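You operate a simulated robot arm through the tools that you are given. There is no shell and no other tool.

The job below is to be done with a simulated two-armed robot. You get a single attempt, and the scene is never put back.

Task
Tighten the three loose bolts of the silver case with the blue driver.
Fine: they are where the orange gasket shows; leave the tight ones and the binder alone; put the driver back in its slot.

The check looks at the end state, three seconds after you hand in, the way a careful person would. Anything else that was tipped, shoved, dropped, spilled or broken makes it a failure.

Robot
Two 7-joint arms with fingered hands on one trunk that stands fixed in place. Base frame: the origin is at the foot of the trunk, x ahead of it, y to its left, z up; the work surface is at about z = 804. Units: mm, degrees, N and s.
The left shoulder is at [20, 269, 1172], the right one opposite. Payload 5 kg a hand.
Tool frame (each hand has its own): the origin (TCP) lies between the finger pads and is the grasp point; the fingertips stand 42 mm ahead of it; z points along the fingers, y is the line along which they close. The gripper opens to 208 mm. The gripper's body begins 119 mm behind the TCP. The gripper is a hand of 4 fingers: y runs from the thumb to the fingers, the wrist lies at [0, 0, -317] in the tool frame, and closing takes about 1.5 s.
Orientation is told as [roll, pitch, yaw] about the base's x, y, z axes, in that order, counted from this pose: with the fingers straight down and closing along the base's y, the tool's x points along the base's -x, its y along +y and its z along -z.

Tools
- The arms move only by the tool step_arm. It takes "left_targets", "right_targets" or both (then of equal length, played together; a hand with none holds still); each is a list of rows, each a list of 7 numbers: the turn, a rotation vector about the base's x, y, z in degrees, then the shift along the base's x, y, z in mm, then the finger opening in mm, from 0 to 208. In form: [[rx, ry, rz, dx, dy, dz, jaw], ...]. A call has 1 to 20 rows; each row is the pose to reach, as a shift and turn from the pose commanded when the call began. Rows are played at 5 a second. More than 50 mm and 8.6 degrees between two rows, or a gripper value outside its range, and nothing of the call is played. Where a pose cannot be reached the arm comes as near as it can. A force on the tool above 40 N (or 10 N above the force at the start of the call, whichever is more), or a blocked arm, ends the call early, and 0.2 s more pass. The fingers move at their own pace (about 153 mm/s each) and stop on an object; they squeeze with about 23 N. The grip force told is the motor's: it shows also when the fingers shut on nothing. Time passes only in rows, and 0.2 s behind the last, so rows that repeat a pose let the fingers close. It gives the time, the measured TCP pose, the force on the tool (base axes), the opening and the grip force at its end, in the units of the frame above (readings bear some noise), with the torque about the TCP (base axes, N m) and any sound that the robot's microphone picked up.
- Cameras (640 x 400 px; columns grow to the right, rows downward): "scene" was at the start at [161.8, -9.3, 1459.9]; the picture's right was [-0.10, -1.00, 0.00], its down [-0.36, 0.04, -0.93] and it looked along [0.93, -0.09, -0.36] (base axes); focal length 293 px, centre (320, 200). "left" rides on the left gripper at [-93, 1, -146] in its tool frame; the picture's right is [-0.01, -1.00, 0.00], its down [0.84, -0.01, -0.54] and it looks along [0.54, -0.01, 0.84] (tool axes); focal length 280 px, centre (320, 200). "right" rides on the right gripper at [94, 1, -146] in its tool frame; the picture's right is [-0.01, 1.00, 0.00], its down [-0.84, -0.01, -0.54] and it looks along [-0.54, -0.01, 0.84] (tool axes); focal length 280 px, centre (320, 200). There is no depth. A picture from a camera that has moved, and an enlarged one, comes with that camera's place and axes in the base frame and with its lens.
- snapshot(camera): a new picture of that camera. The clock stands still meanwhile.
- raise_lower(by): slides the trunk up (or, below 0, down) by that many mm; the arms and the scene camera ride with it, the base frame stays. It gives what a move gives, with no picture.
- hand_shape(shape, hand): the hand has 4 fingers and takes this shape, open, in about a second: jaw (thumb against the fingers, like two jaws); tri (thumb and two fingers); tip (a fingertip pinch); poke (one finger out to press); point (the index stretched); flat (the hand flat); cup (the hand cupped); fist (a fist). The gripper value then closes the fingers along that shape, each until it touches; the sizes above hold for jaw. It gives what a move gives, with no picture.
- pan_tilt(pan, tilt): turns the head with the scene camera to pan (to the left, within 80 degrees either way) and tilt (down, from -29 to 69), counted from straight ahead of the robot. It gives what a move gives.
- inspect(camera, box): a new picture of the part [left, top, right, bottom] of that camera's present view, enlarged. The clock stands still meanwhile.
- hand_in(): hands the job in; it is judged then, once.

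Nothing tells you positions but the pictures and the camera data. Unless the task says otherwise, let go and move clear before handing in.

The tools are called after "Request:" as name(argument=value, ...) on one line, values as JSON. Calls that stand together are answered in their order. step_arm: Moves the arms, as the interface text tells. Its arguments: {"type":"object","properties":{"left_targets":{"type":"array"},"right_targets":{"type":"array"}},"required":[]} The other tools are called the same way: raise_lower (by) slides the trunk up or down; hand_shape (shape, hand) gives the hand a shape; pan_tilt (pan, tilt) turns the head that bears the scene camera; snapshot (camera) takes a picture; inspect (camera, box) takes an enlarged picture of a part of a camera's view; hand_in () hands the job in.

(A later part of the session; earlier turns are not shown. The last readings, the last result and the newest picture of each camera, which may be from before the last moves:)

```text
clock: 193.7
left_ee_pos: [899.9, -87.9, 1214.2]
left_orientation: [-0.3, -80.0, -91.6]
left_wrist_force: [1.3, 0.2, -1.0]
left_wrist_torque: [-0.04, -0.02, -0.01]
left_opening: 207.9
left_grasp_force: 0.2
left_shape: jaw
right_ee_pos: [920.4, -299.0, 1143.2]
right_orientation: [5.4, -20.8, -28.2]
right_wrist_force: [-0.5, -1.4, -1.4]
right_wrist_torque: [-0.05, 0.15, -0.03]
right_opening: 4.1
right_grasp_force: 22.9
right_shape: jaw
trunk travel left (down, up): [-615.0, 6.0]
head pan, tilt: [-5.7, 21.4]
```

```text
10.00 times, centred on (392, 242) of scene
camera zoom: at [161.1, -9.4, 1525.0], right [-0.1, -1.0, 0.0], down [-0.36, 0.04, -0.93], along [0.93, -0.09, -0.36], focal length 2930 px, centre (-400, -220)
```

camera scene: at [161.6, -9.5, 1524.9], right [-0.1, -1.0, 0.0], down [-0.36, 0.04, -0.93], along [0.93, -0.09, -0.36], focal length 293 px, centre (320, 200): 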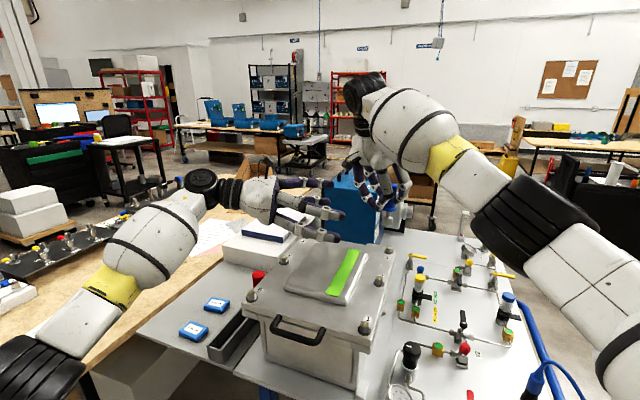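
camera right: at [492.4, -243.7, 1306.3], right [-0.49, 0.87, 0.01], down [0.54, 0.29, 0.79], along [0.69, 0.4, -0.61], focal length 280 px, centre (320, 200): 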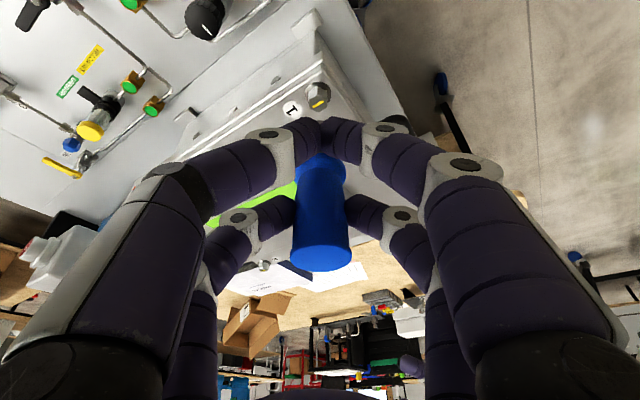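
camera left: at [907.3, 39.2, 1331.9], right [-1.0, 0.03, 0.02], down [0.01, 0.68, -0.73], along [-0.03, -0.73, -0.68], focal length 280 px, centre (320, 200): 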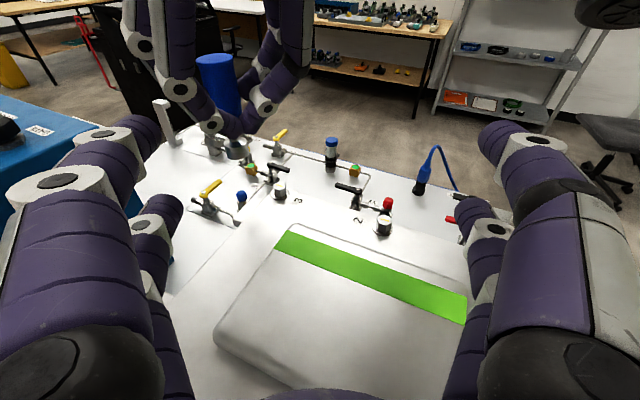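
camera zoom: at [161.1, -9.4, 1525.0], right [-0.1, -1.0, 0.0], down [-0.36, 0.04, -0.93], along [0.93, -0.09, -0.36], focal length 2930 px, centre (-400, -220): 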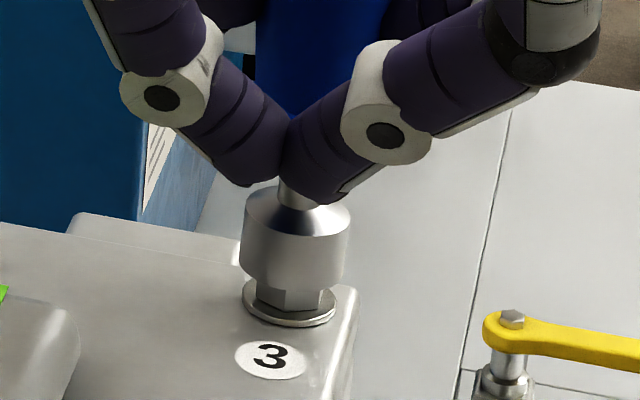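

It dropped in: contact force is gone and the socket is lower. I now push down to seat it fully on bolt 3.

Request:
step_arm(right_targets=[[0, 0, 0, 0, 0, -1.5, 0], [0, 0, 0, 0, 0, -3, 0], [0, 0, 0, 0, 0, -4.5, 0], [0, 0, 0, 0, 0, -6, 0], [0, 0, 0, 0, 0, -7, 0], [0, 0, 0, 0, 0, -7, 0]])

Request:
inspect(camera="left", box=[260, 170, 300, 200])

Request:
inspect(camera="scene", box=[372, 222, 412, 262])

```text
clock: 195.1
left_ee_pos: [898.9, -88.7, 1214.9]
left_orientation: [-0.3, -79.9, -91.6]
left_wrist_force: [-1.1, 1.0, -0.4]
left_wrist_torque: [0.01, -0.01, 0.0]
left_opening: 207.8
left_grasp_force: 0.1
left_shape: jaw
right_ee_pos: [920.8, -299.0, 1137.4]
right_orientation: [5.5, -20.7, -28.0]
right_wrist_force: [-0.4, -1.8, -1.2]
right_wrist_torque: [-0.13, 0.1, -0.07]
right_opening: 4.2
right_grasp_force: 22.9
right_shape: jaw
trunk travel left (down, up): [-615.0, 6.0]
head pan, tilt: [-5.7, 21.4]
```

```text
13.33 times, centred on (280, 185) of left
camera zoom: at [906.6, 39.4, 1332.5], right [-1.0, 0.03, 0.02], down [0.01, 0.68, -0.73], along [-0.03, -0.73, -0.68], focal length 3738 px, centre (853, 400)
```

zoom: 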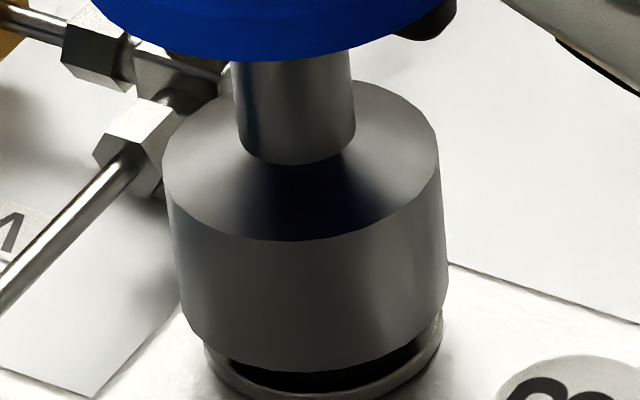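

```text
10.00 times, centred on (392, 242) of scene
camera zoom: at [160.9, -9.4, 1525.1], right [-0.1, -1.0, 0.0], down [-0.36, 0.04, -0.93], along [0.93, -0.09, -0.36], focal length 2930 px, centre (-400, -220)
```

zoom: 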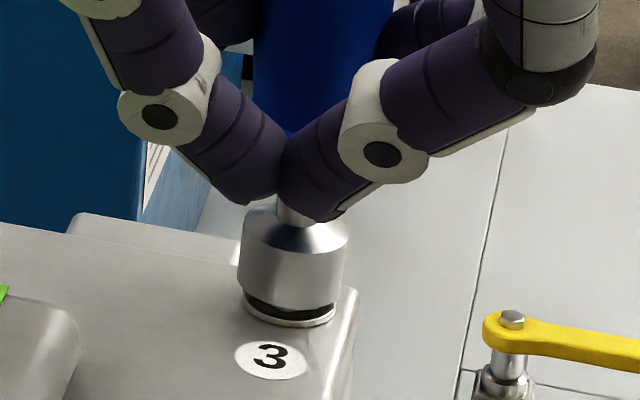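

Fully seated now. I turn clockwise, staying short of the arm's limit, and watch the torque.

Request:
step_arm(right_targets=[[0, 0, -2.5, 0.65, 1.6, 0, 0], [0, 0, -5, 1.39, 3.14, 0, 0], [0, 0, -7.5, 2.2, 4.7, 0, 0], [0, 0, -10, 3.05, 6.15, 0, 0], [0, 0, -12.5, 4.0, 7.6, 0, 0], [0, 0, -15, 4.97, 9.0, 0, 0], [0, 0, -15, 4.97, 9.0, 0, 0]])

Request:
inspect(camera="left", box=[240, 130, 310, 200])

```text
clock: 196.7
left_ee_pos: [900.0, -87.5, 1214.3]
left_orientation: [-0.2, -79.9, -91.7]
left_wrist_force: [0.8, 0.0, -0.4]
left_wrist_torque: [-0.01, -0.01, -0.01]
left_opening: 207.9
left_grasp_force: 0.0
left_shape: jaw
right_ee_pos: [924.6, -288.7, 1137.8]
right_orientation: [5.7, -20.9, -43.1]
right_wrist_force: [-3.0, 1.6, 0.6]
right_wrist_torque: [-0.32, 0.18, 1.0]
right_opening: 4.0
right_grasp_force: 23.2
right_shape: jaw
trunk travel left (down, up): [-615.0, 6.0]
head pan, tilt: [-5.7, 21.4]
```

```text
5.71 times, centred on (275, 165) of left
camera zoom: at [906.5, 39.9, 1332.6], right [-1.0, 0.03, 0.01], down [0.01, 0.68, -0.74], along [-0.03, -0.73, -0.68], focal length 1602 px, centre (577, 400)
```

zoom: 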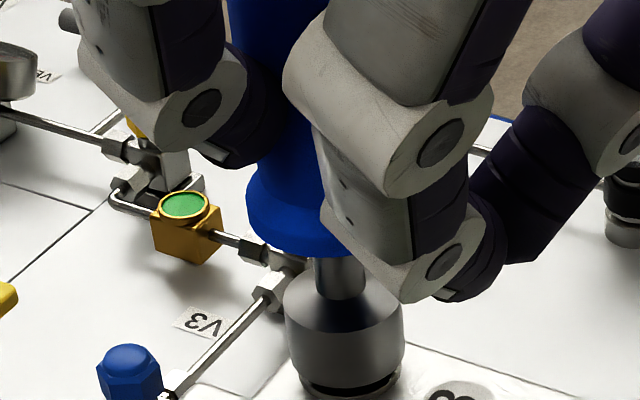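

Torque reached 1.0 N·m: bolt 3 is up against its stop like the others. I add a final 2° and then ease back to relieve the wind-up.

Request:
step_arm(right_targets=[[0, 0, -1, 0.43, 0.5, 0, 0], [0, 0, -2, 0.86, 1.05, 0, 0], [0, 0, -2, 0.86, 1.05, 0, 0]])

Request:
step_arm(right_targets=[[0, 0, 3, -1.3, -1.6, 0, 0], [0, 0, 6, -2.5, -3.3, 0, 0], [0, 0, 9, -3.6, -5.0, 0, 0], [0, 0, 9, -3.6, -5.0, 0, 0]])

```text
clock: 197.5
left_ee_pos: [899.8, -89.1, 1214.3]
left_orientation: [-0.3, -80.0, -91.6]
left_wrist_force: [0.1, 0.1, 0.2]
left_wrist_torque: [-0.02, 0.01, 0.02]
left_opening: 207.9
left_grasp_force: 0.1
left_shape: jaw
right_ee_pos: [926.2, -287.7, 1138.4]
right_orientation: [5.6, -20.8, -45.0]
right_wrist_force: [0.3, 2.8, 1.4]
right_wrist_torque: [-0.3, 0.12, 1.22]
right_opening: 4.1
right_grasp_force: 23.3
right_shape: jaw
trunk travel left (down, up): [-615.0, 6.0]
head pan, tilt: [-5.7, 21.4]
```

```text
clock: 198.5
left_ee_pos: [899.7, -88.7, 1215.4]
left_orientation: [-0.4, -80.0, -91.7]
left_wrist_force: [-0.2, -0.3, 0.1]
left_wrist_torque: [0.01, -0.01, 0.04]
left_opening: 207.8
left_grasp_force: 0.0
left_shape: jaw
right_ee_pos: [922.4, -293.5, 1136.2]
right_orientation: [5.5, -20.8, -35.9]
right_wrist_force: [0.2, 0.4, -2.5]
right_wrist_torque: [-0.08, 0.1, -0.01]
right_opening: 4.3
right_grasp_force: 23.5
right_shape: jaw
trunk travel left (down, up): [-615.0, 6.0]
head pan, tilt: [-5.7, 21.4]
```

Wind-up released, forces near zero. I lift the driver slowly straight up off bolt 3.

Request:
step_arm(right_targets=[[0, 0, 0, 0, 0, 2, 0], [0, 0, 0, 0, 0, 5, 0], [0, 0, 0, 0, 0, 9, 0], [0, 0, 0, 0, 0, 14, 0], [0, 0, 0, 0, 0, 20, 0], [0, 0, 0, 0, 0, 28, 0], [0, 0, 0, 0, 0, 38, 0], [0, 0, 0, 0, 0, 50, 0], [0, 0, 0, 0, 0, 65, 0], [0, 0, 0, 0, 0, 65, 0]])

Request:
inspect(camera="left", box=[230, 90, 340, 210])

Request:
inspect(camera="left", box=[265, 175, 295, 205])

Request:
inspect(camera="scene", box=[340, 180, 430, 270])

```text
clock: 200.7
left_ee_pos: [899.9, -87.5, 1214.1]
left_orientation: [-0.5, -79.9, -91.4]
left_wrist_force: [0.3, 0.0, 0.0]
left_wrist_torque: [-0.1, 0.04, -0.01]
left_opening: 207.9
left_grasp_force: 0.0
left_shape: jaw
right_ee_pos: [922.0, -292.6, 1202.4]
right_orientation: [5.5, -20.8, -36.2]
right_wrist_force: [-0.3, 0.5, -1.4]
right_wrist_torque: [0.05, 0.08, 0.0]
right_opening: 4.0
right_grasp_force: 23.3
right_shape: jaw
trunk travel left (down, up): [-615.0, 6.0]
head pan, tilt: [-5.7, 21.4]
```

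```text
3.33 times, centred on (285, 150) of left
camera zoom: at [907.2, 39.2, 1331.9], right [-1.0, 0.03, 0.02], down [0.01, 0.68, -0.73], along [-0.03, -0.73, -0.68], focal length 935 px, centre (437, 367)
```

zoom: 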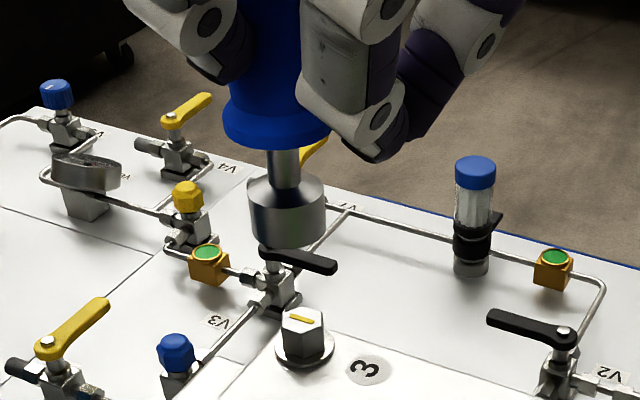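

```text
13.33 times, centred on (280, 190) of left
camera zoom: at [907.2, 39.2, 1331.9], right [-1.0, 0.03, 0.02], down [0.01, 0.68, -0.73], along [-0.03, -0.73, -0.68], focal length 3738 px, centre (853, 333)
```

zoom: 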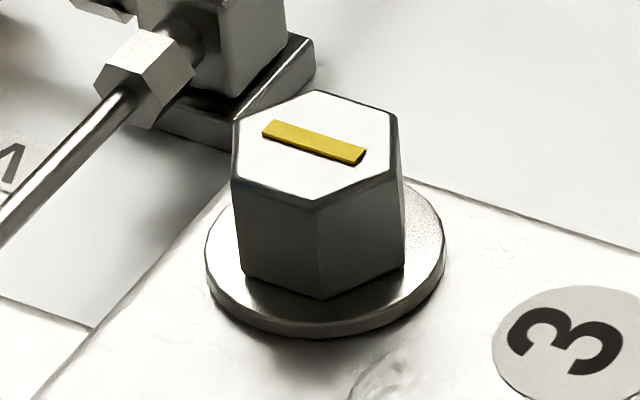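

```text
4.44 times, centred on (385, 225) of scene
camera zoom: at [161.6, -9.5, 1524.9], right [-0.1, -1.0, 0.0], down [-0.36, 0.04, -0.93], along [0.93, -0.09, -0.36], focal length 1302 px, centre (31, 89)
```

zoom: 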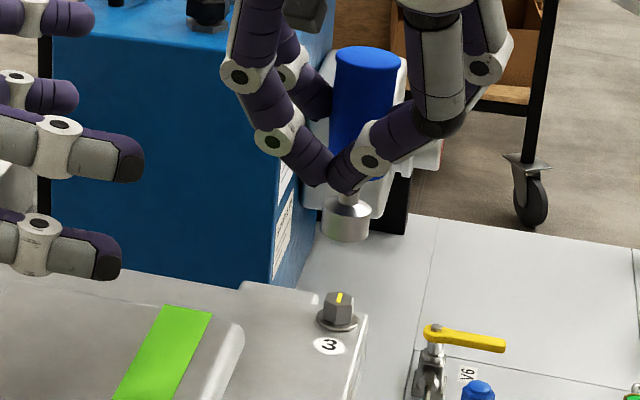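

Off cleanly. I compare bolt 3's mark with the tight bolt 2 using the same camera, and check the gasket edges.

Request:
inspect(camera="left", box=[366, 205, 402, 235])

Request:
inspect(camera="scene", box=[375, 240, 403, 268])

Request:
inspect(camera="scene", box=[355, 265, 391, 295])

```text
13.33 times, centred on (384, 220) of left
camera zoom: at [907.2, 39.2, 1331.9], right [-1.0, 0.03, 0.02], down [0.01, 0.68, -0.73], along [-0.03, -0.73, -0.68], focal length 3738 px, centre (-533, -67)
```

zoom: 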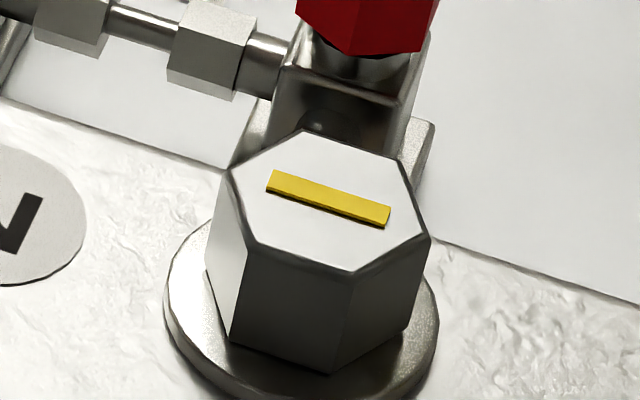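

```text
14.29 times, centred on (389, 254) of scene
camera zoom: at [161.6, -9.5, 1524.9], right [-0.1, -1.0, 0.0], down [-0.36, 0.04, -0.93], along [0.93, -0.09, -0.36], focal length 4186 px, centre (-666, -571)
```

zoom: 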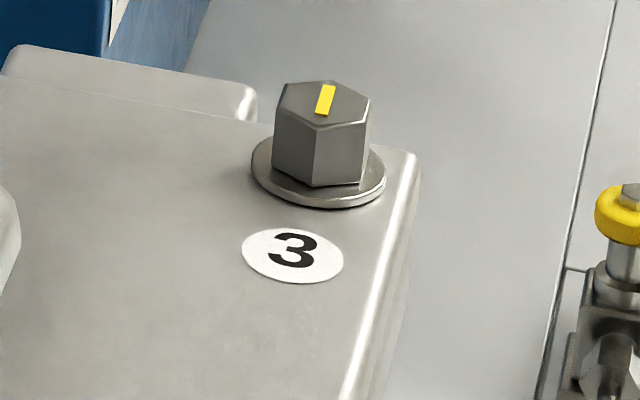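

```text
13.33 times, centred on (373, 280) of scene
camera zoom: at [161.6, -9.5, 1524.9], right [-0.1, -1.0, 0.0], down [-0.36, 0.04, -0.93], along [0.93, -0.09, -0.36], focal length 3907 px, centre (-387, -867)
```

zoom: 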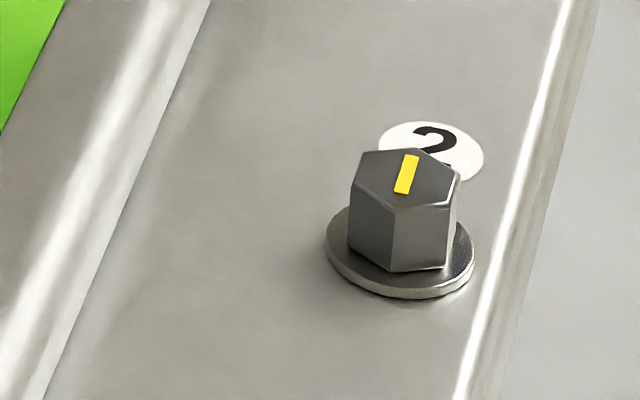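

Bolt 3's mark matches tight bolt 2 to within a degree, so bolts 1, 3 and 5 are all tight. Next I return the driver: the right hand sets it on bolt 1 and the left hand takes it back to the slot. First I move the left hand back to its viewing spot for bolt 1.

Request:
step_arm(left_targets=[[0, 0, 0, -4, 7, 3, 208], [1.5, 0, 0, -20, 37, 11, 208], [3, 0, 0, -42, 69, 21, 208], [5, -0.1, 0, -66, 101, 33, 208], [6.5, -0.2, 0, -92, 133, 43, 208], [8, -0.2, 0, -119, 166, 53, 208], [9, -0.3, 0, -144, 196, 61, 208], [10, -0.3, 0, -164, 221, 69, 208], [10, -0.3, 0, -164, 221, 69, 208]])

Request:
step_arm(right_targets=[[0, 0, 3, -15, 0, 5, 0], [0, 0, 8, -40, -2, 10, 0], [0, 0, 14, -75, -4, 12, 0], [0, 0, 20, -110, -4, 12, 0], [0, 0, 26, -145, -2, 12, 0], [0, 0, 32, -180, 4, 12, 0], [0, 0, 38, -213, 18, 12, 0], [0, 0, 44, -242, 38, 12, 0], [0, 0, 50, -267, 62, 12, 0], [0, 0, 55, -288, 88, 12, 0], [0, 0, 60, -305, 110, 12, 0], [0, 0, 60, -309, 118, 12, 0], [0, 0, 60, -309, 118, 12, 0]])

Request:
snapshot(camera="left")

Request:
snapshot(camera="scene")

```text
clock: 202.7
left_ee_pos: [734.8, 133.3, 1287.6]
left_orientation: [-0.3, -69.9, -91.7]
left_wrist_force: [0.2, -0.2, -0.5]
left_wrist_torque: [0.03, 0.0, -0.04]
left_opening: 208.0
left_grasp_force: 0.0
left_shape: jaw
right_ee_pos: [923.7, -293.6, 1202.9]
right_orientation: [5.6, -20.9, -36.1]
right_wrist_force: [-0.4, -1.0, -2.9]
right_wrist_torque: [0.04, 0.06, 0.0]
right_opening: 3.7
right_grasp_force: 22.9
right_shape: jaw
trunk travel left (down, up): [-615.0, 6.0]
head pan, tilt: [-5.7, 21.4]
```

```text
clock: 205.5
left_ee_pos: [734.2, 132.7, 1287.5]
left_orientation: [-0.2, -69.9, -91.7]
left_wrist_force: [0.1, 0.5, 0.7]
left_wrist_torque: [-0.02, -0.01, 0.01]
left_opening: 207.5
left_grasp_force: 0.1
left_shape: jaw
right_ee_pos: [612.0, -174.5, 1211.6]
right_orientation: [5.5, -20.9, 23.9]
right_wrist_force: [-0.3, -0.5, -1.9]
right_wrist_torque: [-0.05, 0.07, -0.01]
right_opening: 4.3
right_grasp_force: 22.6
right_shape: jaw
trunk travel left (down, up): [-615.0, 6.0]
head pan, tilt: [-5.7, 21.4]
```

```text
taken
camera left: at [740.2, 238.7, 1426.2], right [-1.0, 0.03, 0.01], down [0.01, 0.8, -0.61], along [-0.03, -0.61, -0.8], focal length 280 px, centre (320, 200)
```

left: 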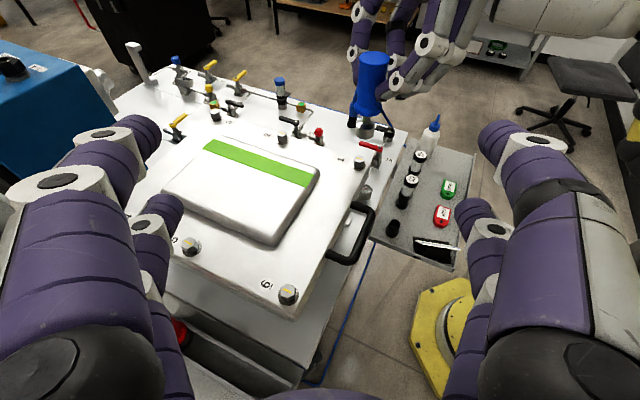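

```text
taken
camera scene: at [161.0, -9.2, 1525.0], right [-0.1, -1.0, 0.0], down [-0.36, 0.04, -0.93], along [0.93, -0.09, -0.36], focal length 293 px, centre (320, 200)
```

scene: 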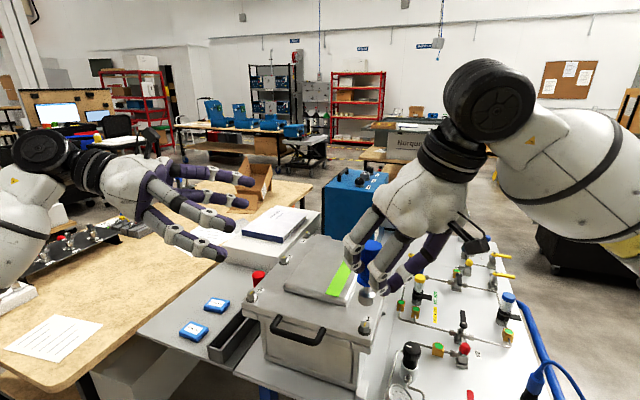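

The driver is near bolt 1. I zoom from both cameras to align it.

Request:
inspect(camera="left", box=[330, 95, 410, 175])

Request:
inspect(camera="scene", box=[335, 265, 395, 340])

```text
5.00 times, centred on (370, 135) of left
camera zoom: at [740.2, 238.7, 1426.2], right [-1.0, 0.03, 0.01], down [0.01, 0.8, -0.61], along [-0.03, -0.61, -0.8], focal length 1402 px, centre (70, 525)
```

zoom: 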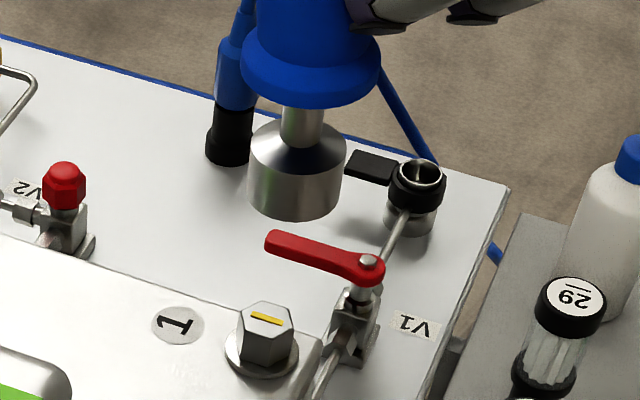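

```text
5.33 times, centred on (365, 302) of scene
camera zoom: at [161.0, -9.2, 1525.0], right [-0.1, -1.0, 0.0], down [-0.36, 0.04, -0.93], along [0.93, -0.09, -0.36], focal length 1563 px, centre (80, -347)
```

zoom: 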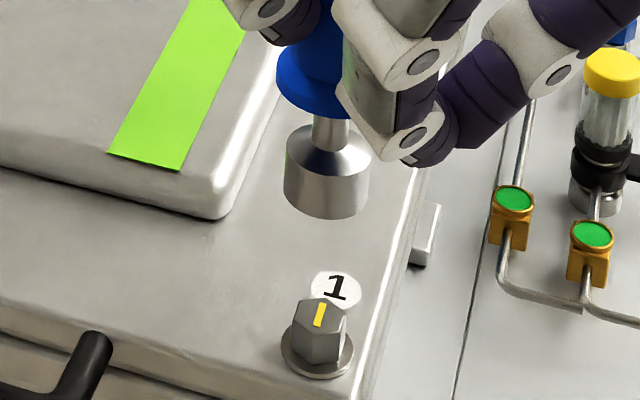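

I apply (+2.5, -1.9) mm and descend to about 18 mm above bolt 1.

Request:
step_arm(right_targets=[[0, 0, 0, 1.2, -1, -5, 0], [0, 0, 0, 2.5, -1.9, -15, 0], [0, 0, 0, 2.5, -1.9, -26, 0], [0, 0, 0, 2.5, -1.9, -36, 0], [0, 0, 0, 2.5, -1.9, -42, 0], [0, 0, 0, 2.5, -1.9, -42, 0]])

Request:
inspect(camera="left", box=[335, 115, 395, 175])

Request:
inspect(camera="scene", box=[340, 285, 390, 335])

```text
clock: 206.9
left_ee_pos: [732.3, 134.2, 1288.0]
left_orientation: [-0.1, -70.0, -91.7]
left_wrist_force: [-0.3, -0.3, 0.3]
left_wrist_torque: [0.0, 0.0, 0.02]
left_opening: 207.8
left_grasp_force: 0.0
left_shape: jaw
right_ee_pos: [617.5, -177.4, 1172.6]
right_orientation: [5.5, -20.8, 23.9]
right_wrist_force: [-1.0, 1.0, -2.7]
right_wrist_torque: [-0.07, 0.06, -0.02]
right_opening: 4.2
right_grasp_force: 23.0
right_shape: jaw
trunk travel left (down, up): [-615.0, 6.0]
head pan, tilt: [-5.7, 21.4]
```

```text
6.67 times, centred on (365, 145) of left
camera zoom: at [740.1, 238.7, 1426.3], right [-1.0, 0.03, 0.01], down [0.01, 0.8, -0.61], along [-0.03, -0.61, -0.8], focal length 1869 px, centre (20, 567)
```

zoom: 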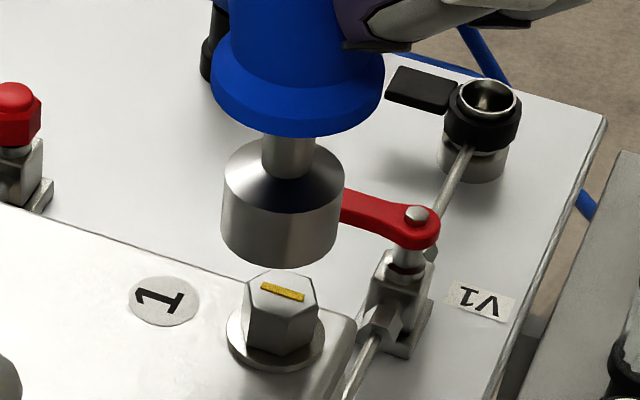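

```text
8.00 times, centred on (365, 310) of scene
camera zoom: at [160.9, -9.3, 1525.1], right [-0.1, -1.0, 0.0], down [-0.36, 0.04, -0.93], along [0.93, -0.09, -0.36], focal length 2344 px, centre (-40, -680)
```

zoom: 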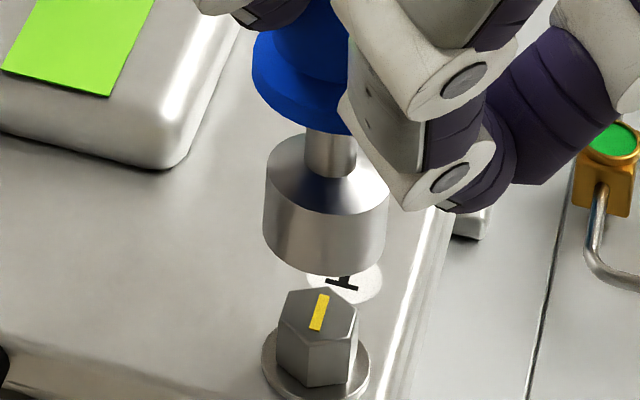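

The right view's counterpart shows 3.7 mm too far in +x. I correct that.

Request:
step_arm(right_targets=[[0, 0, 0, -1.8, 0, 0, 0], [0, 0, 0, -3.6, 0, 0, 0], [0, 0, 0, -3.6, 0, -3, 0], [0, 0, 0, -3.6, 0, -3, 0]])

Request:
inspect(camera="left", box=[335, 115, 395, 175])

Request:
inspect(camera="scene", box=[340, 285, 390, 335])

```text
clock: 207.9
left_ee_pos: [733.7, 133.8, 1288.3]
left_orientation: [-0.3, -69.8, -91.6]
left_wrist_force: [0.1, -0.2, 1.0]
left_wrist_torque: [0.04, -0.01, 0.0]
left_opening: 207.8
left_grasp_force: 0.1
left_shape: jaw
right_ee_pos: [613.4, -177.3, 1170.4]
right_orientation: [5.6, -20.8, 23.9]
right_wrist_force: [0.4, -0.1, -1.0]
right_wrist_torque: [-0.04, 0.07, 0.0]
right_opening: 3.9
right_grasp_force: 22.9
right_shape: jaw
trunk travel left (down, up): [-615.0, 6.0]
head pan, tilt: [-5.7, 21.4]
```

```text
6.67 times, centred on (365, 145) of left
camera zoom: at [740.1, 238.8, 1426.2], right [-1.0, 0.03, 0.01], down [0.01, 0.8, -0.61], along [-0.03, -0.61, -0.8], focal length 1869 px, centre (20, 567)
```

zoom: 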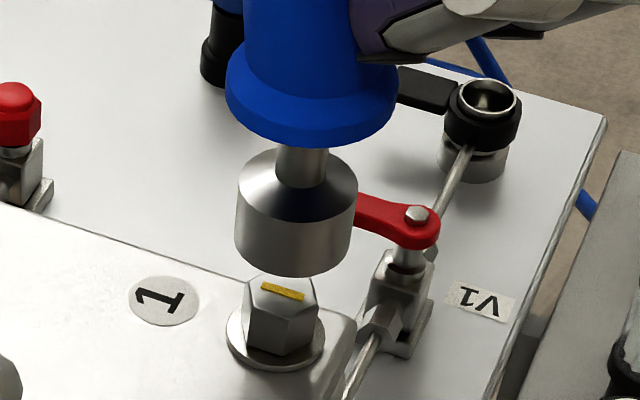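

```text
8.00 times, centred on (365, 310) of scene
camera zoom: at [161.0, -9.2, 1525.1], right [-0.1, -1.0, 0.0], down [-0.36, 0.04, -0.93], along [0.93, -0.09, -0.36], focal length 2344 px, centre (-40, -680)
```

zoom: 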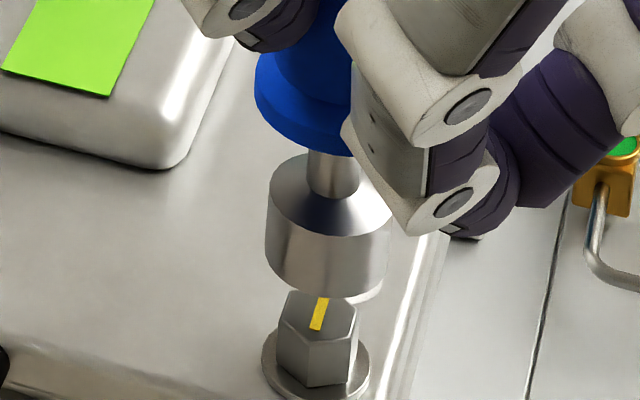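

About 1 mm left in each. I correct and descend 10 mm.

Request:
step_arm(right_targets=[[0, 0, 0, 0.5, 0.4, 0, 0], [0, 0, 0, 0.9, 0.8, -3, 0], [0, 0, 0, 0.9, 0.8, -6, 0], [0, 0, 0, 0.9, 0.8, -9, 0], [0, 0, 0, 0.9, 0.8, -10, 0], [0, 0, 0, 0.9, 0.8, -10, 0]])

Request:
inspect(camera="left", box=[335, 115, 395, 175])

Request:
inspect(camera="scene", box=[340, 285, 390, 335])

```text
clock: 209.3
left_ee_pos: [734.0, 133.4, 1288.4]
left_orientation: [-0.3, -70.0, -91.7]
left_wrist_force: [1.3, 0.3, 0.1]
left_wrist_torque: [0.01, -0.01, 0.0]
left_opening: 207.7
left_grasp_force: 0.1
left_shape: jaw
right_ee_pos: [614.6, -176.0, 1158.9]
right_orientation: [5.5, -20.8, 24.1]
right_wrist_force: [0.9, -0.4, -1.2]
right_wrist_torque: [-0.03, 0.06, 0.0]
right_opening: 4.2
right_grasp_force: 22.5
right_shape: jaw
trunk travel left (down, up): [-615.0, 6.0]
head pan, tilt: [-5.7, 21.4]
```

```text
6.67 times, centred on (365, 145) of left
camera zoom: at [740.2, 238.7, 1426.2], right [-1.0, 0.03, 0.01], down [0.01, 0.8, -0.61], along [-0.03, -0.61, -0.8], focal length 1869 px, centre (20, 567)
```

zoom: 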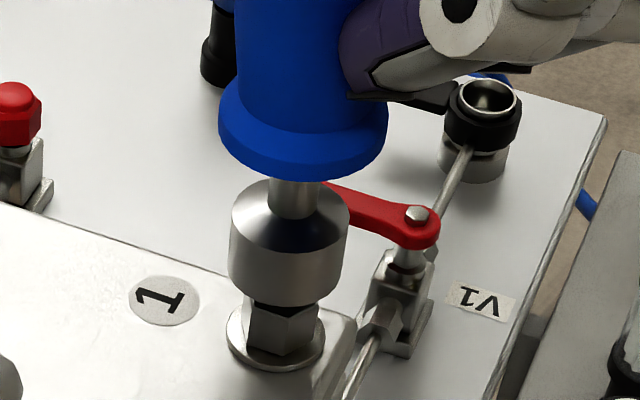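

```text
8.00 times, centred on (365, 310) of scene
camera zoom: at [161.0, -9.3, 1525.0], right [-0.1, -1.0, 0.0], down [-0.36, 0.04, -0.93], along [0.93, -0.09, -0.36], focal length 2344 px, centre (-40, -680)
```

zoom: 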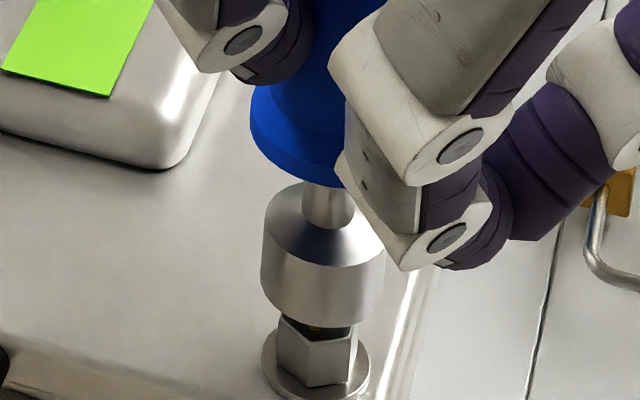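

Centred. I go on down over the head.

Request:
step_arm(right_targets=[[0, 0, 0, 0, 0, -2, 0], [0, 0, 0, 0, 0, -4, 0], [0, 0, 0, 0, 0, -6, 0], [0, 0, 0, 0, 0, -8, 0], [0, 0, 0, 0, 0, -10, 0], [0, 0, 0, 0, 0, -12, 0], [0, 0, 0, 0, 0, -12, 0]])

Request:
inspect(camera="left", box=[335, 115, 395, 175])

Request:
inspect(camera="scene", box=[340, 285, 390, 335])

```text
clock: 210.9
left_ee_pos: [734.1, 133.1, 1288.4]
left_orientation: [-0.2, -69.8, -91.7]
left_wrist_force: [-0.2, -0.7, 0.5]
left_wrist_torque: [0.01, 0.01, -0.04]
left_opening: 207.7
left_grasp_force: 0.1
left_shape: jaw
right_ee_pos: [613.5, -175.4, 1146.7]
right_orientation: [5.6, -20.7, 23.9]
right_wrist_force: [0.1, -0.4, -2.3]
right_wrist_torque: [-0.03, 0.06, 0.02]
right_opening: 4.2
right_grasp_force: 22.8
right_shape: jaw
trunk travel left (down, up): [-615.0, 6.0]
head pan, tilt: [-5.7, 21.4]
```

```text
6.67 times, centred on (365, 145) of left
camera zoom: at [740.2, 238.7, 1426.2], right [-1.0, 0.03, 0.01], down [0.01, 0.8, -0.61], along [-0.03, -0.61, -0.8], focal length 1869 px, centre (20, 567)
```

zoom: 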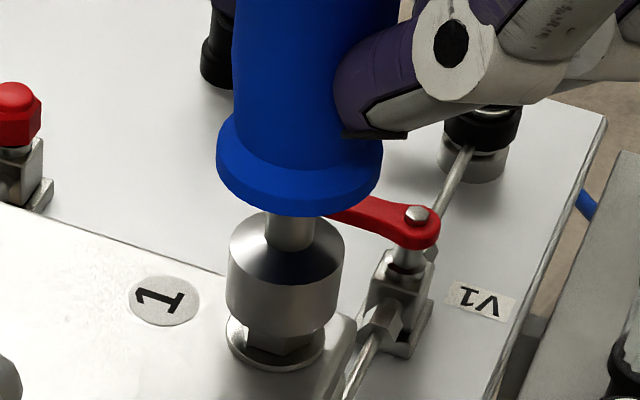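

```text
8.00 times, centred on (365, 310) of scene
camera zoom: at [161.0, -9.3, 1525.1], right [-0.1, -1.0, 0.0], down [-0.36, 0.04, -0.93], along [0.93, -0.09, -0.36], focal length 2344 px, centre (-40, -680)
```

zoom: 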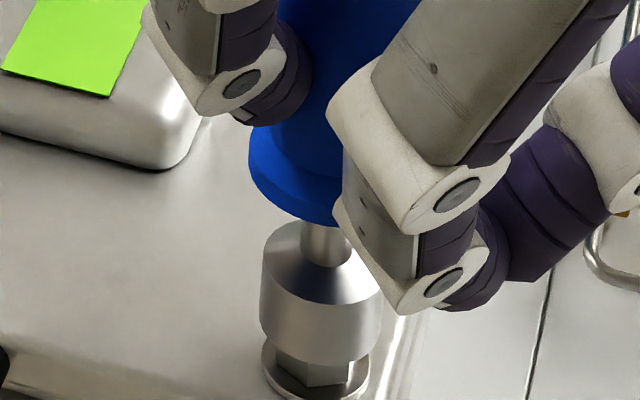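

It is going in freely past the earlier catch point, so the hex is aligned. I seat it fully.

Request:
step_arm(right_targets=[[0, 0, 0, 0, 0, -2, 0], [0, 0, 0, 0, 0, -4, 0], [0, 0, 0, 0, 0, -6, 0], [0, 0, 0, 0, 0, -8, 0], [0, 0, 0, 0, 0, -9.5, 0], [0, 0, 0, 0, 0, -9.5, 0]])

Request:
inspect(camera="left", box=[335, 95, 415, 175])

Request:
inspect(camera="scene", box=[340, 285, 390, 335])

```text
clock: 212.3
left_ee_pos: [734.0, 133.1, 1287.5]
left_orientation: [-0.3, -69.9, -91.7]
left_wrist_force: [-0.6, -0.4, -0.6]
left_wrist_torque: [0.0, -0.05, -0.04]
left_opening: 207.9
left_grasp_force: 0.0
left_shape: jaw
right_ee_pos: [613.3, -176.1, 1137.9]
right_orientation: [5.6, -20.7, 24.0]
right_wrist_force: [0.4, -0.6, -0.7]
right_wrist_torque: [-0.09, 0.01, 0.0]
right_opening: 4.1
right_grasp_force: 23.1
right_shape: jaw
trunk travel left (down, up): [-615.0, 6.0]
head pan, tilt: [-5.7, 21.4]
```

```text
5.00 times, centred on (375, 135) of left
camera zoom: at [740.2, 238.7, 1426.2], right [-1.0, 0.03, 0.01], down [0.01, 0.8, -0.61], along [-0.03, -0.61, -0.8], focal length 1402 px, centre (45, 525)
```

zoom: 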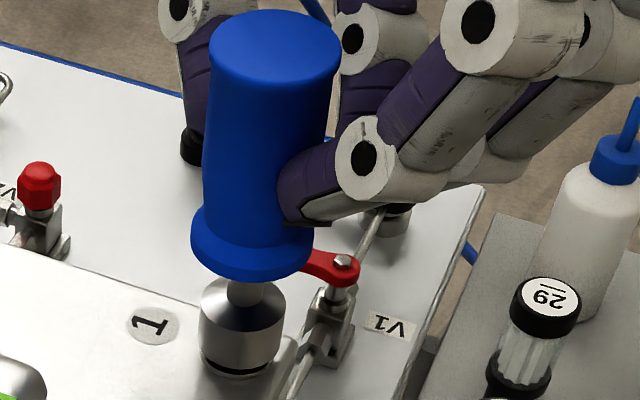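

```text
8.00 times, centred on (365, 310) of scene
camera zoom: at [161.0, -9.3, 1525.1], right [-0.1, -1.0, 0.0], down [-0.36, 0.04, -0.93], along [0.93, -0.09, -0.36], focal length 2344 px, centre (-40, -680)
```

zoom: 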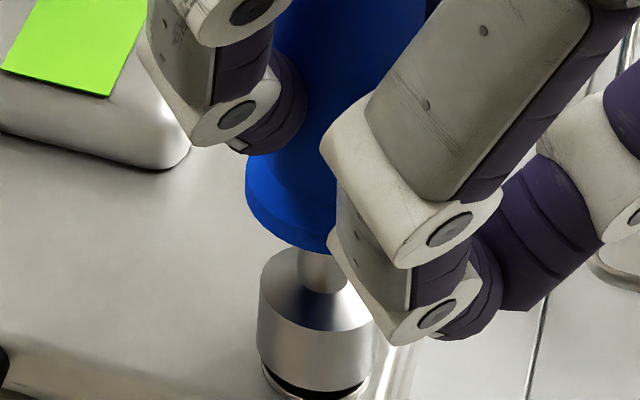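

Seated within 1–2 mm. I open the right hand in stages, check the driver stands, then lift the hand straight up and away.

Request:
step_arm(right_targets=[[0, 0, 0, 0, 0, -1, 0], [0, 0, 0, 0, 0, -1, 10], [0, 0, 0, 0, 0, -1, 25], [0, 0, 0, 0, 0, -1, 40], [0, 0, 0, 0, 0, -1, 60], [0, 0, 0, 0, 0, -1, 80], [0, 0, 0, 0, 0, 0, 96], [0, 0, 0, 0, 0, 0, 100], [0, 0, 0, 0, 0, 0, 100]])

Request:
inspect(camera="left", box=[325, 75, 425, 175])

Request:
snapshot(camera="right")

```text
clock: 214.3
left_ee_pos: [732.6, 133.5, 1289.3]
left_orientation: [-0.2, -69.8, -91.7]
left_wrist_force: [-0.4, 0.3, -0.1]
left_wrist_torque: [0.01, -0.03, 0.04]
left_opening: 207.8
left_grasp_force: 0.0
left_shape: jaw
right_ee_pos: [613.4, -176.4, 1137.9]
right_orientation: [5.5, -20.7, 23.9]
right_wrist_force: [-0.3, 0.7, 0.0]
right_wrist_torque: [-0.01, -0.02, -0.02]
right_opening: 99.3
right_grasp_force: 0.1
right_shape: jaw
trunk travel left (down, up): [-615.0, 6.0]
head pan, tilt: [-5.7, 21.4]
```

```text
4.00 times, centred on (375, 125) of left
camera zoom: at [740.1, 238.7, 1426.3], right [-1.0, 0.03, 0.01], down [0.01, 0.8, -0.61], along [-0.03, -0.61, -0.8], focal length 1122 px, centre (100, 500)
```

zoom: 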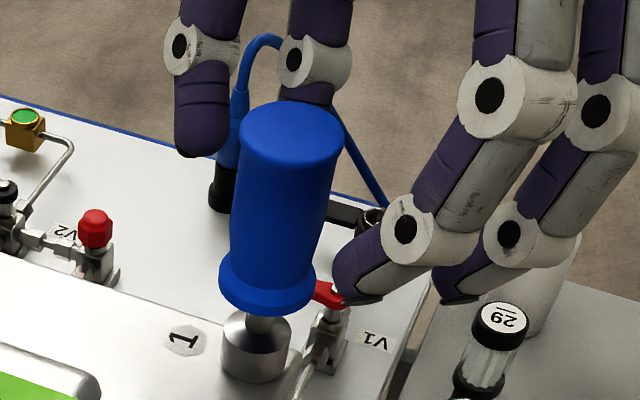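

```text
taken
camera right: at [491.3, -244.9, 1241.4], right [-0.42, 0.9, 0.1], down [0.57, 0.18, 0.8], along [0.7, 0.39, -0.59], focal length 280 px, centre (320, 200)
```

right: 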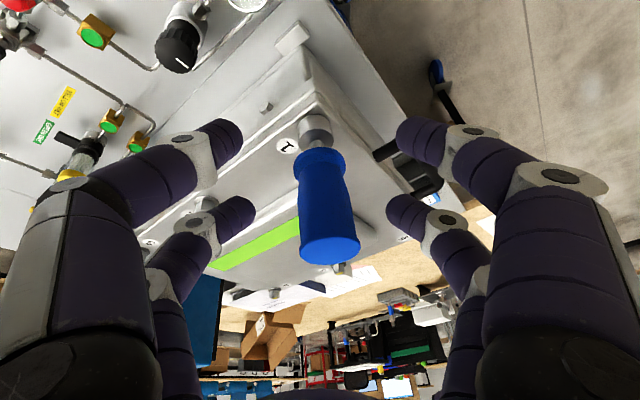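

The driver stands by itself on bolt 1. I raise the right hand straight up and park it off to the right.

Request:
step_arm(right_targets=[[0, 0, 0, 0, 0, 10, 104], [0, 0, 0, 0, 0, 30, 108], [0, 0, 0, 0, 0, 60, 108], [0, 0, 0, 0, 0, 95, 108], [0, 0, 0, 0, 0, 130, 108], [0, 0, 0, 5, -30, 145, 108], [0, 0, 0, 10, -65, 160, 108], [0, 0, 0, 15, -100, 175, 108], [0, 0, 0, 20, -135, 190, 108], [0, 0, 0, 25, -170, 205, 108], [0, 0, 0, 30, -205, 215, 108]])

Request:
snapshot(camera="scene")

Request:
inspect(camera="scene", box=[320, 240, 410, 340])

```text
clock: 216.7
left_ee_pos: [733.4, 133.4, 1289.9]
left_orientation: [-0.1, -69.8, -91.8]
left_wrist_force: [-0.9, -0.2, 0.1]
left_wrist_torque: [0.06, -0.03, 0.04]
left_opening: 207.9
left_grasp_force: 0.0
left_shape: jaw
right_ee_pos: [645.6, -383.0, 1352.8]
right_orientation: [5.6, -20.9, 23.9]
right_wrist_force: [0.4, -0.7, -0.1]
right_wrist_torque: [0.07, -0.04, 0.0]
right_opening: 107.9
right_grasp_force: 0.2
right_shape: jaw
trunk travel left (down, up): [-615.0, 6.0]
head pan, tilt: [-5.7, 21.4]
```

```text
taken
camera scene: at [160.6, -10.0, 1525.1], right [-0.1, -1.0, 0.0], down [-0.36, 0.04, -0.93], along [0.93, -0.09, -0.36], focal length 293 px, centre (320, 200)
```

scene: 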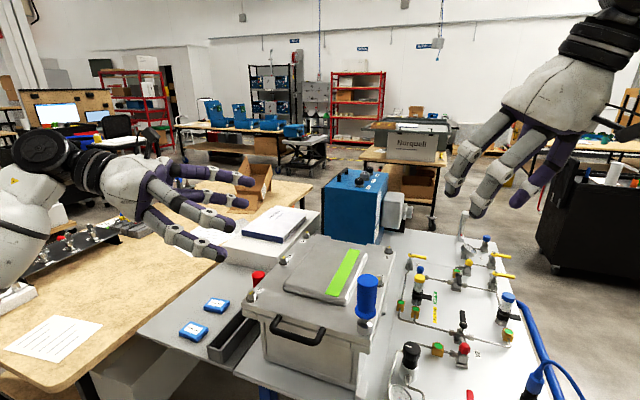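

```text
4.00 times, centred on (365, 290) of scene
camera zoom: at [160.6, -10.0, 1525.1], right [-0.1, -1.0, 0.0], down [-0.36, 0.04, -0.93], along [0.93, -0.09, -0.36], focal length 1172 px, centre (140, -160)
```

zoom: 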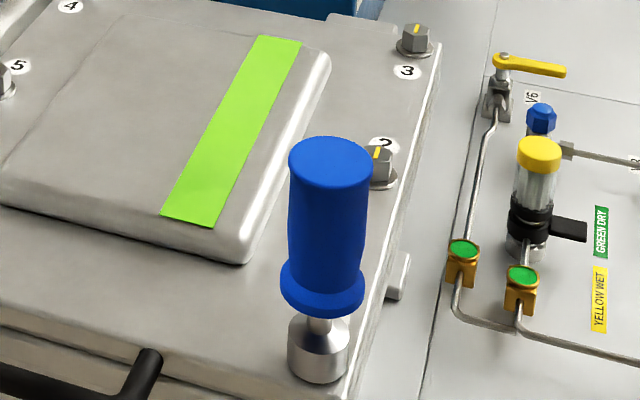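

The driver stands upright on bolt 1. I tilt the left hand back to 20° and bring it over the driver the same way it left.

Request:
step_arm(left_targets=[[7, -0.2, 0, 0, 0, 0, 150], [14, -0.4, 0, 0, 0, 0, 110], [21, -0.6, 0, 0, 0, 0, 100], [28, -0.8, 0, 0, 0, 0, 100], [35, -1, 0, 0, 0, 0, 100], [42, -1.2, 0, 0, 0, 0, 100], [50, -1.4, 0, 0, 0, 0, 100], [50, -1.4, 0, 0, 0, 0, 100]])

Request:
step_arm(left_targets=[[0, 0, 0, -15, -30, 0, 100], [0, 0, 0, -30, -70, 0, 100], [0, 0, 0, -45, -110, 0, 100], [0, 0, 0, -60, -150, 0, 100], [0, 0, 0, -74, -190, 0, 100], [0, 0, 0, -84, -230, -5, 94], [0, 0, 0, -88, -259, -20, 94], [0, 0, 0, -88, -259, -40, 94], [0, 0, 0, -88, -259, -40, 94]])

Request:
snapshot(camera="left")

Request:
snapshot(camera="scene")

```text
clock: 218.5
left_ee_pos: [735.6, 134.9, 1284.0]
left_orientation: [-0.4, -19.8, -91.4]
left_wrist_force: [1.1, 1.1, 0.5]
left_wrist_torque: [-0.11, 0.01, 0.0]
left_opening: 100.6
left_grasp_force: 0.0
left_shape: jaw
right_ee_pos: [647.0, -380.6, 1351.7]
right_orientation: [5.5, -20.7, 24.1]
right_wrist_force: [0.3, 0.9, -0.6]
right_wrist_torque: [-0.15, 0.04, 0.0]
right_opening: 107.8
right_grasp_force: 0.1
right_shape: jaw
trunk travel left (down, up): [-615.0, 6.0]
head pan, tilt: [-5.7, 21.4]
```

```text
clock: 220.5
left_ee_pos: [643.8, -125.3, 1246.6]
left_orientation: [-0.2, -19.9, -91.6]
left_wrist_force: [-1.1, -0.3, 1.0]
left_wrist_torque: [0.06, -0.04, 0.01]
left_opening: 94.6
left_grasp_force: 0.0
left_shape: jaw
right_ee_pos: [645.0, -382.3, 1353.1]
right_orientation: [5.6, -20.9, 23.9]
right_wrist_force: [-0.2, -0.3, -0.1]
right_wrist_torque: [0.04, -0.07, 0.02]
right_opening: 107.8
right_grasp_force: 0.1
right_shape: jaw
trunk travel left (down, up): [-615.0, 6.0]
head pan, tilt: [-5.7, 21.4]
```

```text
taken
camera left: at [646.7, -163.9, 1416.1], right [-1.0, 0.02, 0.01], down [0.02, 0.98, 0.22], along [0.0, 0.22, -0.98], focal length 280 px, centre (320, 200)
```

left: 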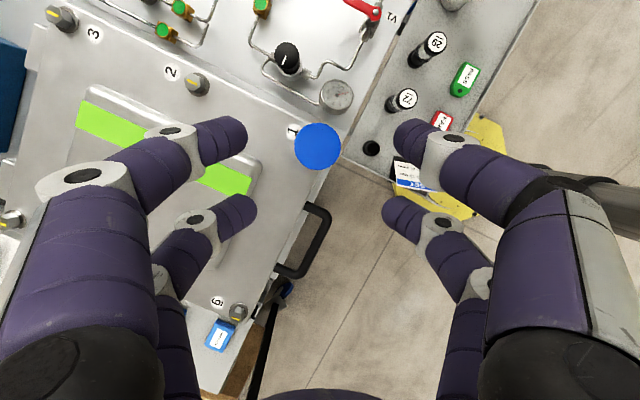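

```text
taken
camera scene: at [160.4, -9.8, 1525.2], right [-0.1, -1.0, 0.0], down [-0.36, 0.04, -0.93], along [0.93, -0.09, -0.36], focal length 293 px, centre (320, 200)
```

scene: 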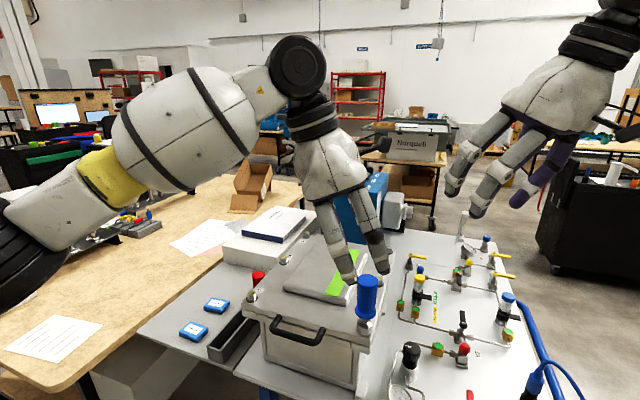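

I'm over the driver with a small offset to correct. I descend with the open front pair around the handle.

Request:
step_arm(left_targets=[[0, 0, 0, 3.5, 3, -15, 90], [0, 0, 0, 3.5, 3, -35, 90], [0, 0, 0, 3.5, 3, -55, 90], [0, 0, 0, 3.5, 3, -75, 90], [0, 0, 0, 3.5, 3, -92, 90], [0, 0, 0, 3.5, 3, -105, 90], [0, 0, 0, 3.5, 3, -112, 90], [0, 0, 0, 3.5, 3, -112, 90]])

Request:
snapshot(camera="left")

Request:
inspect(camera="scene", box=[320, 240, 410, 340])

```text
clock: 222.3
left_ee_pos: [653.0, -122.0, 1131.9]
left_orientation: [-0.3, -19.8, -91.5]
left_wrist_force: [1.1, -0.1, 0.5]
left_wrist_torque: [0.03, 0.03, 0.01]
left_opening: 90.8
left_grasp_force: 0.0
left_shape: jaw
right_ee_pos: [645.6, -382.7, 1352.7]
right_orientation: [5.7, -20.9, 23.9]
right_wrist_force: [-0.6, -0.5, 0.3]
right_wrist_torque: [0.01, -0.01, 0.04]
right_opening: 107.7
right_grasp_force: 0.0
right_shape: jaw
trunk travel left (down, up): [-615.0, 6.0]
head pan, tilt: [-5.7, 21.4]
```

```text
taken
camera left: at [654.0, -160.4, 1300.8], right [-1.0, 0.02, 0.01], down [0.02, 0.98, 0.22], along [-0.01, 0.22, -0.98], focal length 280 px, centre (320, 200)
```

left: 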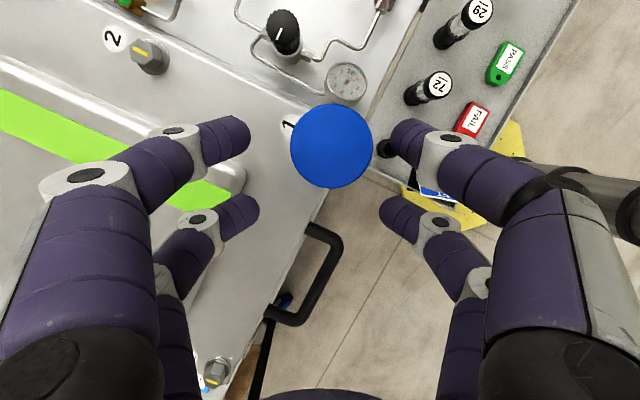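

```text
4.00 times, centred on (365, 290) of scene
camera zoom: at [161.0, -9.3, 1525.1], right [-0.1, -1.0, 0.0], down [-0.36, 0.04, -0.93], along [0.93, -0.09, -0.36], focal length 1172 px, centre (140, -160)
```

zoom: 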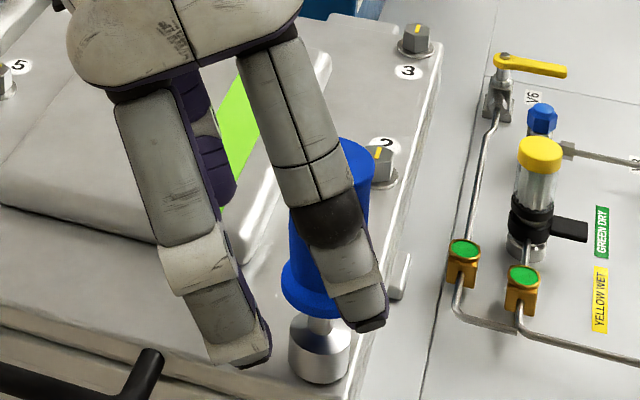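

The hand overshot in x by 5 mm. I shift back and close.

Request:
step_arm(left_targets=[[0, 0, 0, -2.5, 0, 0, 90], [0, 0, 0, -5, 0, 0, 90], [0, 0, 0, -5, 0, 0, 90], [0, 0, 0, -5, 0, 0, 76], [0, 0, 0, -5, 0, 0, 66], [0, 0, 0, -5, 0, 0, 56], [0, 0, 0, -5, 0, 0, 46], [0, 0, 0, -5, 0, 0, 36], [0, 0, 0, -5, 0, 0, 26], [0, 0, 0, -5, 0, 0, 10], [0, 0, 0, -5, 0, 0, 10], [0, 0, 0, -5, 0, 0, 10]])

Request:
snapshot(camera="left")

Request:
inspect(camera="scene", box=[320, 240, 410, 340])

```text
clock: 224.9
left_ee_pos: [646.3, -122.7, 1131.0]
left_orientation: [-0.3, -19.9, -91.6]
left_wrist_force: [-1.0, 0.6, 1.0]
left_wrist_torque: [0.09, 0.02, 0.02]
left_opening: 18.2
left_grasp_force: 22.8
left_shape: jaw
right_ee_pos: [645.9, -382.5, 1353.1]
right_orientation: [5.6, -20.8, 23.9]
right_wrist_force: [-0.1, 0.0, 0.9]
right_wrist_torque: [-0.01, -0.03, -0.02]
right_opening: 107.8
right_grasp_force: 0.1
right_shape: jaw
trunk travel left (down, up): [-615.0, 6.0]
head pan, tilt: [-5.7, 21.4]
```

```text
taken
camera left: at [649.2, -160.4, 1301.2], right [-1.0, 0.02, 0.01], down [0.02, 0.98, 0.22], along [-0.01, 0.22, -0.98], focal length 280 px, centre (320, 200)
```

left: 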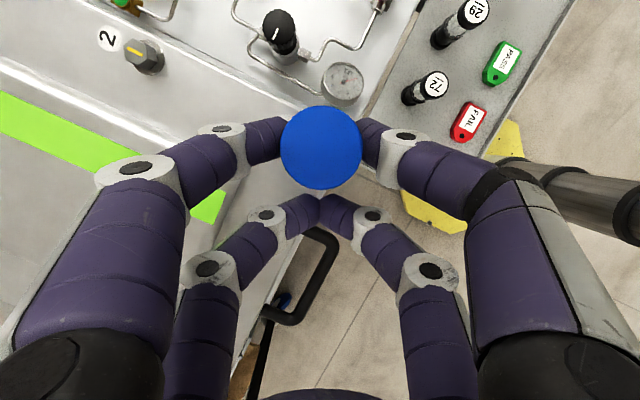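

```text
4.00 times, centred on (365, 290) of scene
camera zoom: at [161.0, -9.3, 1525.0], right [-0.1, -1.0, 0.0], down [-0.36, 0.04, -0.93], along [0.93, -0.09, -0.36], focal length 1172 px, centre (140, -160)
```

zoom: 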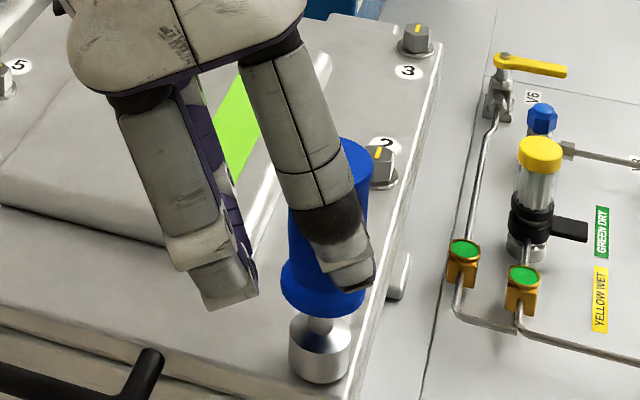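

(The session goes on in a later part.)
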